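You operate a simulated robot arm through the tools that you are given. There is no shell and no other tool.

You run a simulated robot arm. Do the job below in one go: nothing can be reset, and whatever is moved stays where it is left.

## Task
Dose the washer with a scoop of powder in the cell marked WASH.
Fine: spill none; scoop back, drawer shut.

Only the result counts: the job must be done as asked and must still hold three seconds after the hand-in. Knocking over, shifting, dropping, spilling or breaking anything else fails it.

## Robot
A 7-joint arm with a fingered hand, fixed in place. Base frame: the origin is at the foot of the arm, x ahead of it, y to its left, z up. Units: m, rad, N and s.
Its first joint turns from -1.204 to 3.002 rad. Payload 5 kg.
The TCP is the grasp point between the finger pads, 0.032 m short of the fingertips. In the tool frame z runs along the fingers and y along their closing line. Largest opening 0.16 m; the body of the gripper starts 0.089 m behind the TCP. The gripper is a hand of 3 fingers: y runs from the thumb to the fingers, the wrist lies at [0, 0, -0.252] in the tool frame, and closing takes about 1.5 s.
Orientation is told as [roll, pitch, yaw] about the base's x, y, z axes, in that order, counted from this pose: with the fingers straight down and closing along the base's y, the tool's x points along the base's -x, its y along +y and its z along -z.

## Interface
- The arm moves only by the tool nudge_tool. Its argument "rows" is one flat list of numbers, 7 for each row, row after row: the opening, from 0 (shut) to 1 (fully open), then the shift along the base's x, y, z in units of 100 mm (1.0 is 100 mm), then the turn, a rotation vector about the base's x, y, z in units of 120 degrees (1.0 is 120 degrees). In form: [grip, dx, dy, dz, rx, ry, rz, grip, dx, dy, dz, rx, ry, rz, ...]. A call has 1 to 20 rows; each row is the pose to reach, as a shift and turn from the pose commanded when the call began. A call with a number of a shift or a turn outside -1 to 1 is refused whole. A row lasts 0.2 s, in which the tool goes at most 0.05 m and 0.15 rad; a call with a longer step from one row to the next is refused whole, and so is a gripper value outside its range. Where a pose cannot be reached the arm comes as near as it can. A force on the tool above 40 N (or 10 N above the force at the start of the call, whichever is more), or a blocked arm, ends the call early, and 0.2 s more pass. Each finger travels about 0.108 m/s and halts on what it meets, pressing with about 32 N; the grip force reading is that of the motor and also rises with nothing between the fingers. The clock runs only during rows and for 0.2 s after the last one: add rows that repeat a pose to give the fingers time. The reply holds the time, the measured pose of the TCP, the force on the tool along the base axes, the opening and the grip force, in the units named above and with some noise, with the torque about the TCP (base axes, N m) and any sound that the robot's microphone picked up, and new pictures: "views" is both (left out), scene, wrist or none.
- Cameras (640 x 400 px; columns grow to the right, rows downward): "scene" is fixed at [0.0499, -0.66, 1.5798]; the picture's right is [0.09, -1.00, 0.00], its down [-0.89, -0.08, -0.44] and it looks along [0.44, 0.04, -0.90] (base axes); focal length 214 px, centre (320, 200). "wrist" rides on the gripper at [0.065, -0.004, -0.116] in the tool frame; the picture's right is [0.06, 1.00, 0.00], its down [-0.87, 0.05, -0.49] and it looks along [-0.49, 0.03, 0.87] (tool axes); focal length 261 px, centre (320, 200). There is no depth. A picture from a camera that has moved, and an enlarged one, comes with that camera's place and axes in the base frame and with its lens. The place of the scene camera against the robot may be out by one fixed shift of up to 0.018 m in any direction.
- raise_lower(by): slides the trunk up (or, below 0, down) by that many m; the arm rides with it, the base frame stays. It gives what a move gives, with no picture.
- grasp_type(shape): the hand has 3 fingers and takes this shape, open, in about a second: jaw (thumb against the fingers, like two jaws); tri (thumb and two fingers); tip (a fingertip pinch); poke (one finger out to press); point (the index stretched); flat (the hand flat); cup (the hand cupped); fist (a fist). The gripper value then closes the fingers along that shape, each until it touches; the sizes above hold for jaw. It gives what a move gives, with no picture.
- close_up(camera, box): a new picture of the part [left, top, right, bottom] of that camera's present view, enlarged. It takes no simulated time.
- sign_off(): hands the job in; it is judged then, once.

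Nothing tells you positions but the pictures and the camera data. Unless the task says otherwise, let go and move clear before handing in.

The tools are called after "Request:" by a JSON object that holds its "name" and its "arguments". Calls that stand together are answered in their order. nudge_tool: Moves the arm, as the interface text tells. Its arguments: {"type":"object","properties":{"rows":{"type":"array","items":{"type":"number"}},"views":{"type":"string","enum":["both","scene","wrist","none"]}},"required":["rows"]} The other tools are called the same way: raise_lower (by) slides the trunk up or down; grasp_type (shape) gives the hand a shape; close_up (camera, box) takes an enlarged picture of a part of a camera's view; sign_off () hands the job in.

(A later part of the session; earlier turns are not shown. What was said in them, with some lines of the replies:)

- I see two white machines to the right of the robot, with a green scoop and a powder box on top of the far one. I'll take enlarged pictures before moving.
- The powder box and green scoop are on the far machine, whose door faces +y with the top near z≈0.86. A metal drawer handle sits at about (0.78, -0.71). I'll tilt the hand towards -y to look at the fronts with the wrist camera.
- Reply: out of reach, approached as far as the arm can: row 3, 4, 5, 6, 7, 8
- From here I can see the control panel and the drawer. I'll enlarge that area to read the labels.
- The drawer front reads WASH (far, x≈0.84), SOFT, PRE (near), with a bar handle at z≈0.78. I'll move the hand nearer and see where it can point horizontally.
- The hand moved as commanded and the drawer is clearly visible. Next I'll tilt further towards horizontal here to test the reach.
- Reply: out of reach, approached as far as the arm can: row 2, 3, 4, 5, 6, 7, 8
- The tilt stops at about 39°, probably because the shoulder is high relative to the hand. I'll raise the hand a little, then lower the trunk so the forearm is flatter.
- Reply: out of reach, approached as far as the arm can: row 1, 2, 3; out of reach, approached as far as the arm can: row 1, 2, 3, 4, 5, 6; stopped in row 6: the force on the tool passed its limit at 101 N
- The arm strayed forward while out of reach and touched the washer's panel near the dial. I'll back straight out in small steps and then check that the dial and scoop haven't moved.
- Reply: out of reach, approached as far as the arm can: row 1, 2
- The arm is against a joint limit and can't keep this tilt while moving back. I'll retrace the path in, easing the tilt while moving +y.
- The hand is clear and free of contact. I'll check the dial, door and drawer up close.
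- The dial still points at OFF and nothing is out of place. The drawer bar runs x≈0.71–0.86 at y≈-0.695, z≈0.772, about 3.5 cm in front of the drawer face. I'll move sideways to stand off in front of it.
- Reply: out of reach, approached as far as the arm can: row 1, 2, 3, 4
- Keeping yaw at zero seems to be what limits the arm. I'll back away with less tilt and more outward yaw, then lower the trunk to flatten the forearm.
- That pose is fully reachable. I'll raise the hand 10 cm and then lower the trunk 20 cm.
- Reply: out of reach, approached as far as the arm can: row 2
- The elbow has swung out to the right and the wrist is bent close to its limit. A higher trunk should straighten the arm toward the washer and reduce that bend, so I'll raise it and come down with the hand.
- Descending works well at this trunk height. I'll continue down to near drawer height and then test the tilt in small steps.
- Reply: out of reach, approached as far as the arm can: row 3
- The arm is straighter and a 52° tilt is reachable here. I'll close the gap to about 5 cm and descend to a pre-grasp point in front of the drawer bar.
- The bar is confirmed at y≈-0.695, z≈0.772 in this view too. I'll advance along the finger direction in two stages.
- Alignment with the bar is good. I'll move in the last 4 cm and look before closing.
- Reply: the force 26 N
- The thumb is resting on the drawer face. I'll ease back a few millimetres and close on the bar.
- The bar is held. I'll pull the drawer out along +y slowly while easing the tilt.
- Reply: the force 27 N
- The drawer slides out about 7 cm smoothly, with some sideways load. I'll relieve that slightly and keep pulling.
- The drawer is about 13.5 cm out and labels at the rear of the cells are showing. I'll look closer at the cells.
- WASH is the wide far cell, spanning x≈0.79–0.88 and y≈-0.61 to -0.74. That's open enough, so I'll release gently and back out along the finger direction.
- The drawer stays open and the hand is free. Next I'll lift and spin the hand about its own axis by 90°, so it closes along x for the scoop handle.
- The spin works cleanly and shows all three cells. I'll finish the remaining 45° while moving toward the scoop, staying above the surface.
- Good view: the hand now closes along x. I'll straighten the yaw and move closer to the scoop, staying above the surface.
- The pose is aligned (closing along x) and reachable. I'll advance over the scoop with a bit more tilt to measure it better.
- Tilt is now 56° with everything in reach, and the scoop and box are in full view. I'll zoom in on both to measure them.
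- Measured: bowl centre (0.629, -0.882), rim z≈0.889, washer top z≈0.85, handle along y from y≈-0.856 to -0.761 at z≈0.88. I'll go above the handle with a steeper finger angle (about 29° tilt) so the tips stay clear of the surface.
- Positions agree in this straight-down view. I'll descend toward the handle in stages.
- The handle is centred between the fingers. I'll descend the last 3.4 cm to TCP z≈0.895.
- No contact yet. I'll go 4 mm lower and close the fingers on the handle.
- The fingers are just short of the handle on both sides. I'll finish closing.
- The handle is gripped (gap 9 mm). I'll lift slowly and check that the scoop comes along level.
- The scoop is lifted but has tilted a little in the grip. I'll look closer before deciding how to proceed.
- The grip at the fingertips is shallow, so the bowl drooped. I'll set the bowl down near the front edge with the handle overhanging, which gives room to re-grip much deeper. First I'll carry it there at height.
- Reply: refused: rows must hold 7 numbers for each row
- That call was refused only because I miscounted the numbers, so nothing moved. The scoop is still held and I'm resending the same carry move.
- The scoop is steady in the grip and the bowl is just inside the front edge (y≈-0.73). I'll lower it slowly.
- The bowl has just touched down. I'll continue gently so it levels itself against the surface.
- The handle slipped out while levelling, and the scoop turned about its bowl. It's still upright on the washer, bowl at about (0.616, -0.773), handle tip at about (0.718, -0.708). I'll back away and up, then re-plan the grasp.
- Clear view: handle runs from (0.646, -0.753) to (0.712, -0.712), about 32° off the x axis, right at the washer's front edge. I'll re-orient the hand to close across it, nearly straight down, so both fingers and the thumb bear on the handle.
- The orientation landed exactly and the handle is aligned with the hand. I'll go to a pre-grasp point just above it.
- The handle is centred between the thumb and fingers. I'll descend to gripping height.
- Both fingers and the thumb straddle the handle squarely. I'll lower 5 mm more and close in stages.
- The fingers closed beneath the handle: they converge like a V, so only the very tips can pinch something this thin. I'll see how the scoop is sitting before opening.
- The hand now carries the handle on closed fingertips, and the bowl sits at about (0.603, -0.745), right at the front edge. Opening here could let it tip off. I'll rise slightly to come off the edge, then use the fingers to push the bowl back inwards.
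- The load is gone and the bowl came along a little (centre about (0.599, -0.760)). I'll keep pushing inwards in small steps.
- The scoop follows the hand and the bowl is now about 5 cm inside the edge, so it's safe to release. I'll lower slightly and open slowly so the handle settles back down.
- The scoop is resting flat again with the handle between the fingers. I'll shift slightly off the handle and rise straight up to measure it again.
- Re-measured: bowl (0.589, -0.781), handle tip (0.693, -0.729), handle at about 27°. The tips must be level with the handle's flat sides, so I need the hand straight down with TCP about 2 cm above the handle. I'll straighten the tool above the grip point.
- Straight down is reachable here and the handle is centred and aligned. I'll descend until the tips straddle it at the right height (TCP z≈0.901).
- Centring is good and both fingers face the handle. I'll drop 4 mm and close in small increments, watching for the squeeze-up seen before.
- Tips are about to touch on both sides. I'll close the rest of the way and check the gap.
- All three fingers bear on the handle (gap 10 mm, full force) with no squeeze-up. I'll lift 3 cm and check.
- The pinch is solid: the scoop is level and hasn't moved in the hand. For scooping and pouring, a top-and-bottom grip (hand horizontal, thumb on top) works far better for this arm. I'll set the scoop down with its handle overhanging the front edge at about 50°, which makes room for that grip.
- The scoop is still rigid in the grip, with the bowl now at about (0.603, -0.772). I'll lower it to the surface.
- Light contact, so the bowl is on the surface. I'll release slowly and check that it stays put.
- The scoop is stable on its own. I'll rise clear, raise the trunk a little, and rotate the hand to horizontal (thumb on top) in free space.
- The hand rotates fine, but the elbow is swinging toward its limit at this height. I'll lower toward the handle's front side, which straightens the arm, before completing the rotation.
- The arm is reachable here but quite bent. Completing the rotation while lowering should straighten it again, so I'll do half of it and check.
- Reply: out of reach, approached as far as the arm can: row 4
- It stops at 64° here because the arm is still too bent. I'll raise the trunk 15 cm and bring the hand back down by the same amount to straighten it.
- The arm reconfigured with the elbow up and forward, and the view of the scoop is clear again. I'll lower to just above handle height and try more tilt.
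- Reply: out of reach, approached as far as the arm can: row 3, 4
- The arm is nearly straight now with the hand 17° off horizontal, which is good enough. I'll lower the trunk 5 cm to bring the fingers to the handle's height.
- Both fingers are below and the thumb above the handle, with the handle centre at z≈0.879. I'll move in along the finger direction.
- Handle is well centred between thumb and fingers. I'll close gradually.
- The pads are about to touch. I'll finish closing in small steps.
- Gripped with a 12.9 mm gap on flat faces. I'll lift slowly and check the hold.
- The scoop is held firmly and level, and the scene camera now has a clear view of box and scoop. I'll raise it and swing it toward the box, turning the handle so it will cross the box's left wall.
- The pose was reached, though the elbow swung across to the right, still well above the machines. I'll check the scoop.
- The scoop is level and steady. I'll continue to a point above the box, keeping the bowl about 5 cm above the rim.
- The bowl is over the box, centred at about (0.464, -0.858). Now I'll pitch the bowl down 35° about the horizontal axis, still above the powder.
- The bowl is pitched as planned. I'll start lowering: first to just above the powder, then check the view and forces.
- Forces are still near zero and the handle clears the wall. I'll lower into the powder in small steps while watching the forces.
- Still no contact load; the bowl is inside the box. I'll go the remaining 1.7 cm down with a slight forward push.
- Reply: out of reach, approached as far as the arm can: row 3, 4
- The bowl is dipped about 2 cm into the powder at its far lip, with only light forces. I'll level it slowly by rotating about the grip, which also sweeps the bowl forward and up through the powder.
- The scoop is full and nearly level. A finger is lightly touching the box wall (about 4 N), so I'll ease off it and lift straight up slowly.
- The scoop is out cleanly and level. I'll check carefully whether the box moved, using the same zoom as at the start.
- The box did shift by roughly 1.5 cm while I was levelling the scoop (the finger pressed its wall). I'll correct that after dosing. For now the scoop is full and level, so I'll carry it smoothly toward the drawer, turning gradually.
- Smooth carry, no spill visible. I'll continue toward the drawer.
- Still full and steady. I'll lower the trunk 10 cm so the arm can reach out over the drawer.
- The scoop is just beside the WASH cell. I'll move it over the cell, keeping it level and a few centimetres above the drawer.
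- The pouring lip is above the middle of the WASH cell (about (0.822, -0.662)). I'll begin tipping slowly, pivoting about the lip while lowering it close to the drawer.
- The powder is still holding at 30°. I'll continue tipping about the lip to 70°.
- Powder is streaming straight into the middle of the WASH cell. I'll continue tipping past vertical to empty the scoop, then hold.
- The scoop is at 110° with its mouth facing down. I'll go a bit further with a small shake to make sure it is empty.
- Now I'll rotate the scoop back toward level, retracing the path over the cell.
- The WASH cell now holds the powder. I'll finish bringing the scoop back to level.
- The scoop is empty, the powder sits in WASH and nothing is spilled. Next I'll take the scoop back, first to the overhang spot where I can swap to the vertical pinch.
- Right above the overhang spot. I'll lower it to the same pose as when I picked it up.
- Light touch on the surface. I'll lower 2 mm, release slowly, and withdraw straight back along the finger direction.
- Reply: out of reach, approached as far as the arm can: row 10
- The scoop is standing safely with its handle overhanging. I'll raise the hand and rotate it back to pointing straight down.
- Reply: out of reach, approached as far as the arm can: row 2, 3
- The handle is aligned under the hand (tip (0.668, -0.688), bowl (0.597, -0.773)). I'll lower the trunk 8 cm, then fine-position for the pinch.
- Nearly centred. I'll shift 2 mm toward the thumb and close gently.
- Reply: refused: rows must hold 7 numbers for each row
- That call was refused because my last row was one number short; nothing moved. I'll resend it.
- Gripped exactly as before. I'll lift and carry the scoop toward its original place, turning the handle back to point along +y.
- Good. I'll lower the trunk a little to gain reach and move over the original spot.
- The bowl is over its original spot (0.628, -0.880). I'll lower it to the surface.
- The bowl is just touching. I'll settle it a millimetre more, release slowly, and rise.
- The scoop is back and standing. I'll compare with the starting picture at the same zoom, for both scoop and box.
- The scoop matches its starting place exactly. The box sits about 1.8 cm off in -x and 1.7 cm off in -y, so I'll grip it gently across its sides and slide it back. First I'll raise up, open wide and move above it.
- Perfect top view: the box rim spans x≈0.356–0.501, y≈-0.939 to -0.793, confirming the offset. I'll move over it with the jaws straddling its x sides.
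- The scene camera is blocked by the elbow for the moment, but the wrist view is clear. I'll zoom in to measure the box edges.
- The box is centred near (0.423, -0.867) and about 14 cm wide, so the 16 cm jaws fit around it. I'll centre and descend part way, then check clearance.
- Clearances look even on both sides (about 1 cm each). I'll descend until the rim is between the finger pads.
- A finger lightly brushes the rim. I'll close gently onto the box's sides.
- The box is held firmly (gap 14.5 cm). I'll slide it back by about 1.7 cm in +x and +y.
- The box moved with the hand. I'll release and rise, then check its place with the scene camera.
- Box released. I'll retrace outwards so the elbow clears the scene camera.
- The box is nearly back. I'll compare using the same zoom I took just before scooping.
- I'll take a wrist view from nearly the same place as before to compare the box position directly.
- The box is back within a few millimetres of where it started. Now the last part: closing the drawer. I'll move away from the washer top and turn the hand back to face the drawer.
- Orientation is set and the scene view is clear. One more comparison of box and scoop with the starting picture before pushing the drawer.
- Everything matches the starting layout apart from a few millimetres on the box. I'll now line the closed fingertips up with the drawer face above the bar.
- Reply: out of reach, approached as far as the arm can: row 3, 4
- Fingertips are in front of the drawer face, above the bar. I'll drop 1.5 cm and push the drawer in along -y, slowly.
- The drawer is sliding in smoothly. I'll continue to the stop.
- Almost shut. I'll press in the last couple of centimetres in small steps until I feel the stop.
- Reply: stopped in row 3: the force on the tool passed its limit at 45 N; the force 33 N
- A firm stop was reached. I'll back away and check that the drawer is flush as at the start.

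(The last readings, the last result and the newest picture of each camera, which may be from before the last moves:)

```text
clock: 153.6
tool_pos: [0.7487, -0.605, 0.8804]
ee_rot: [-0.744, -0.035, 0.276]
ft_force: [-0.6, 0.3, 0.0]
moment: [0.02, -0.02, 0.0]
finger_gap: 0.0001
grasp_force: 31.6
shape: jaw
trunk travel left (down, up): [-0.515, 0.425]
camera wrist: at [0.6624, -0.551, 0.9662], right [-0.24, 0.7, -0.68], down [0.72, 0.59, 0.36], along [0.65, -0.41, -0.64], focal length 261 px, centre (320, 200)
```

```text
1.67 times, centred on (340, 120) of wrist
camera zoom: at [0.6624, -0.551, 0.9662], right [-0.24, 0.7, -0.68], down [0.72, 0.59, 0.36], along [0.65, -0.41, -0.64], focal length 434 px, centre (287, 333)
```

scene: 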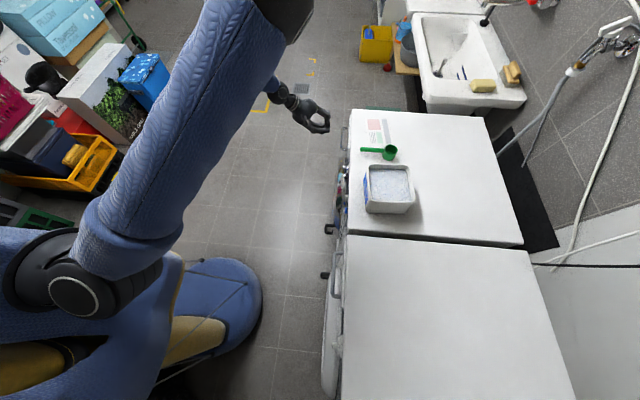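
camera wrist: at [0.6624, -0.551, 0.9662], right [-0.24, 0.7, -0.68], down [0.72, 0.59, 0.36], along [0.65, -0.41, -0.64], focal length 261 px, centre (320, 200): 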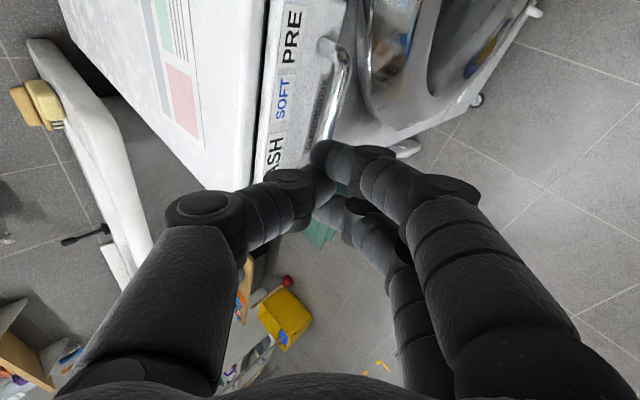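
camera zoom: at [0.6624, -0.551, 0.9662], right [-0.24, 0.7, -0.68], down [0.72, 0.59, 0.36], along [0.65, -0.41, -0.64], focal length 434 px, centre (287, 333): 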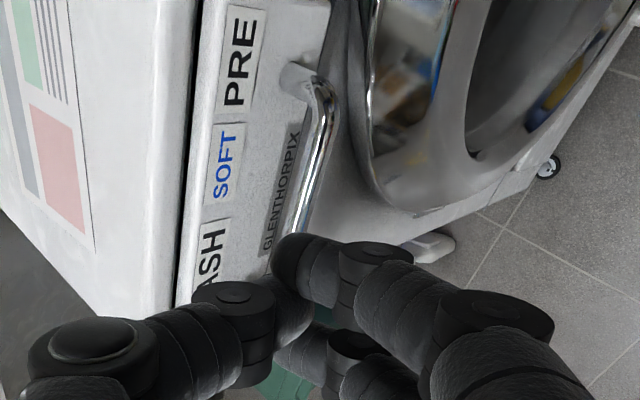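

The drawer face looks flush with its handle back in place. I'll compare it once more against the starting close-up.

Request:
{"name": "close_up", "arguments": {"camera": "scene", "box": [320, 90, 540, 240]}}

Request:
{"name": "close_up", "arguments": {"camera": "scene", "box": [320, 110, 380, 170]}}

```text
2.67 times, centred on (430, 165) of scene
camera zoom: at [0.0499, -0.66, 1.5798], right [0.09, -1.0, 0.0], down [-0.89, -0.08, -0.44], along [0.44, 0.04, -0.9], focal length 572 px, centre (27, 293)
```

zoom: 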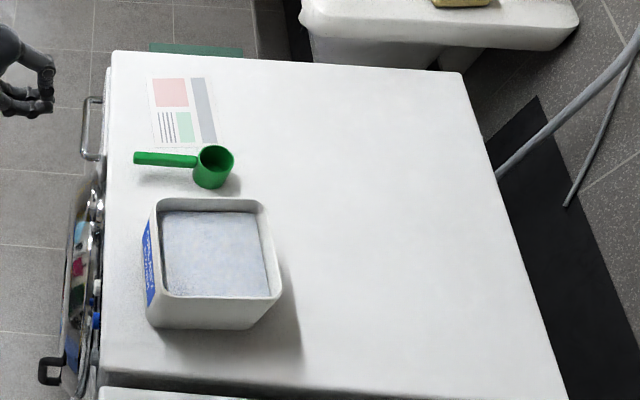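

```text
6.67 times, centred on (350, 140) of scene
camera zoom: at [0.0499, -0.66, 1.5798], right [0.09, -1.0, 0.0], down [-0.89, -0.08, -0.44], along [0.44, 0.04, -0.9], focal length 1430 px, centre (120, 600)
```

zoom: 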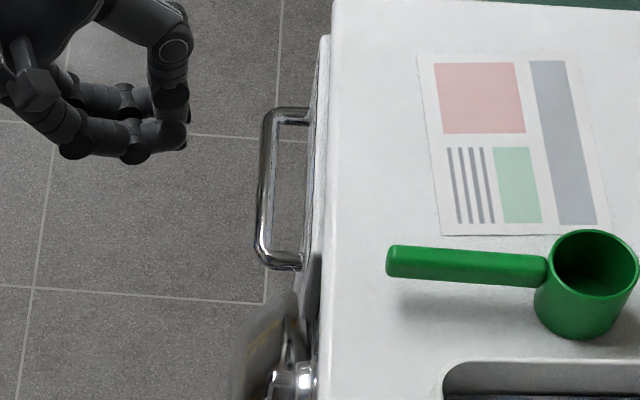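

The handle position matches the start. To be certain the drawer is fully home, I'll press once on the bar itself, where nothing else can block the fingertips.

Request:
{"name": "nudge_tool", "arguments": {"rows": [0, 0.05, 0.05, -0.3, 0, 0, 0, 0, 0.1, 0.1, -0.6, 0, 0, 0, 0, 0.16, 0.1, -0.93, 0, 0, 0, 0, 0.16, -0.1, -0.93, 0, 0, 0, 0, 0.16, -0.3, -0.93, 0, 0, 0, 0, 0.16, -0.4, -0.93, 0, 0, 0, 0, 0.16, -0.48, -0.93, 0, 0, 0], "views": "wrist"}}

```text
clock: 155.2
tool_pos: [0.7654, -0.6533, 0.7854]
ee_rot: [-0.744, -0.035, 0.277]
ft_force: [-0.6, 0.1, 0.1]
moment: [0.01, -0.02, -0.02]
finger_gap: 0.0
grasp_force: 32.4
shape: jaw
trunk travel left (down, up): [-0.515, 0.425]
camera wrist: at [0.6781, -0.5995, 0.8709], right [-0.24, 0.7, -0.68], down [0.72, 0.59, 0.36], along [0.65, -0.4, -0.64], focal length 261 px, centre (320, 200)
```

wrist: 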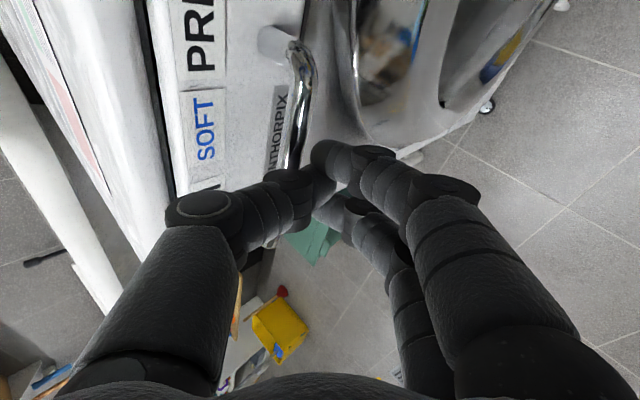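

Request:
{"name": "nudge_tool", "arguments": {"rows": [0, 0, -0.05, 0, 0, 0, 0, 0, 0, -0.1, 0, 0, 0, 0, 0, 0, -0.15, 0, 0, 0, 0, 0, 0, -0.2, 0, 0, 0, 0], "views": "wrist"}}

```text
clock: 156.1
tool_pos: [0.767, -0.6651, 0.788]
ee_rot: [-0.738, -0.043, 0.281]
ft_force: [6.1, 34.1, 0.3]
moment: [0.49, -0.11, 0.02]
finger_gap: 0.0002
grasp_force: 32.0
shape: jaw
trunk travel left (down, up): [-0.515, 0.425]
stopped in row 4: the force on the tool passed its limit at 43 N (the readings are from after the stop); the commanded pose is now the measured one
camera wrist: at [0.6794, -0.6122, 0.8735], right [-0.24, 0.7, -0.67], down [0.72, 0.59, 0.36], along [0.65, -0.4, -0.64], focal length 261 px, centre (320, 200)
```

wrist: 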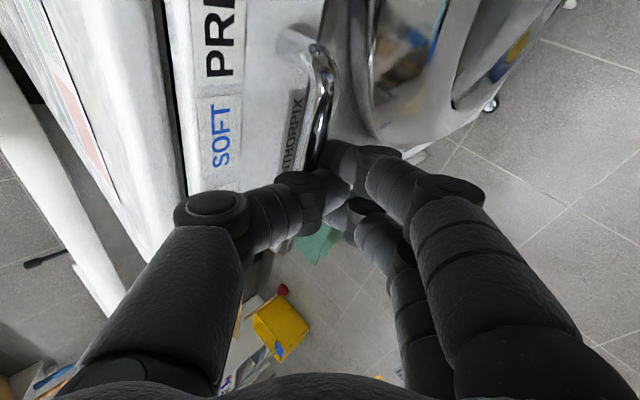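

That is a firm stop exactly where the closed drawer should be. I'll back away clear of everything.

Request:
{"name": "nudge_tool", "arguments": {"rows": [0, 0, 0.1, 0, 0, 0, 0, 0, 0, 0.35, 0, 0, 0, 0, 0, -0.05, 0.6, 0.1, 0.02, 0, 0, 0, -0.1, 0.8, 0.4, 0.04, 0, 0, 0, -0.1, 0.95, 0.7, 0.06, 0, 0, 0, -0.1, 1.0, 1.0, 0.08, 0, 0], "views": "both"}}

Request:
{"name": "close_up", "arguments": {"camera": "scene", "box": [300, 80, 460, 250]}}

```text
clock: 157.5
tool_pos: [0.754, -0.5693, 0.8887]
ee_rot: [-0.58, -0.085, 0.271]
ft_force: [-0.8, -1.0, -0.1]
moment: [0.04, 0.04, 0.05]
finger_gap: 0.0
grasp_force: 31.9
shape: jaw
trunk travel left (down, up): [-0.515, 0.425]
camera wrist: at [0.6663, -0.5304, 0.9821], right [-0.24, 0.8, -0.55], down [0.72, 0.53, 0.45], along [0.65, -0.29, -0.7], focal length 261 px, centre (320, 200)
```

scene: 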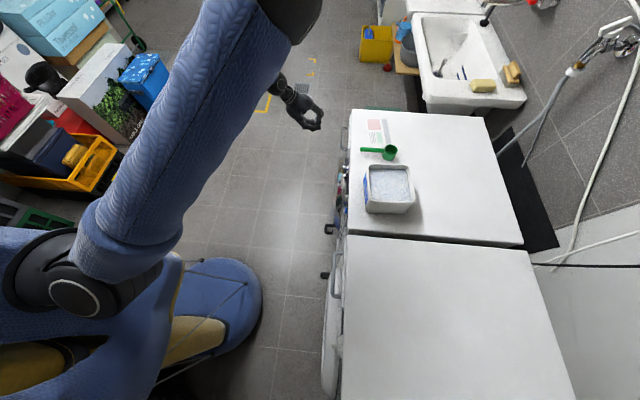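
wrist: 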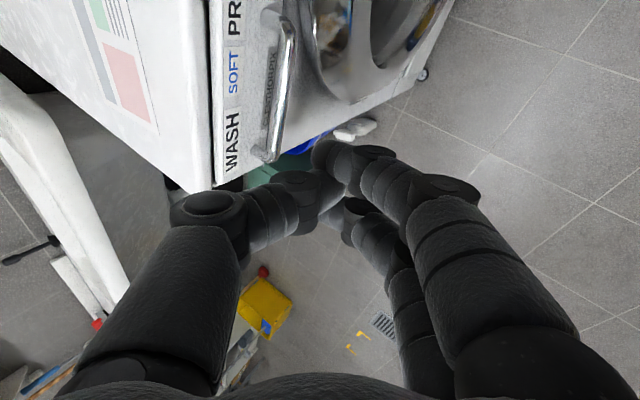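

```text
2.35 times, centred on (380, 165) of scene
camera zoom: at [0.0499, -0.66, 1.5798], right [0.09, -1.0, 0.0], down [-0.89, -0.08, -0.44], along [0.44, 0.04, -0.9], focal length 505 px, centre (179, 282)
```

zoom: 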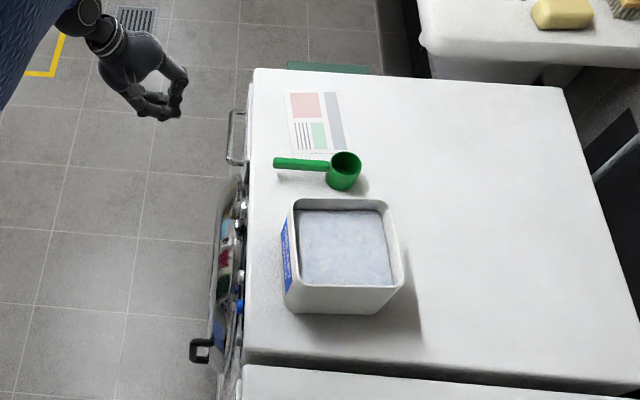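

The drawer is shut with the powder in WASH. The scoop stands where it began, nothing is spilled, and the hand is clear. The box, which I bumped and slid back, sits within a few millimetres of its start, so I'm handing the job in.

Request:
{"name": "sign_off", "arguments": {}}

```text
The job is handed in.
```

I put one full scoop of powder in the WASH cell and handed the job in; the hand-in gave no verdict. I saw no spilled powder in any picture.

- **Scoop:** it stands empty where it started, with its handle pointing the same way.
- **Drawer:** it is pushed in to a firm stop, and its handle is back in its starting position.
- **Powder box:** my fingers pushed it about 2.5 cm while I was scooping. I gripped it and slid it back, and it now sits about 5 to 8 mm from its start, perhaps turned by a few degrees. If the check allows no shift at all, this is the likeliest reason for a fail.
- **Washer front:** early on the hand ran into the control panel near the dial at about 100 N. In a close-up right afterwards the dial still pointed to OFF, and nothing else looked moved.
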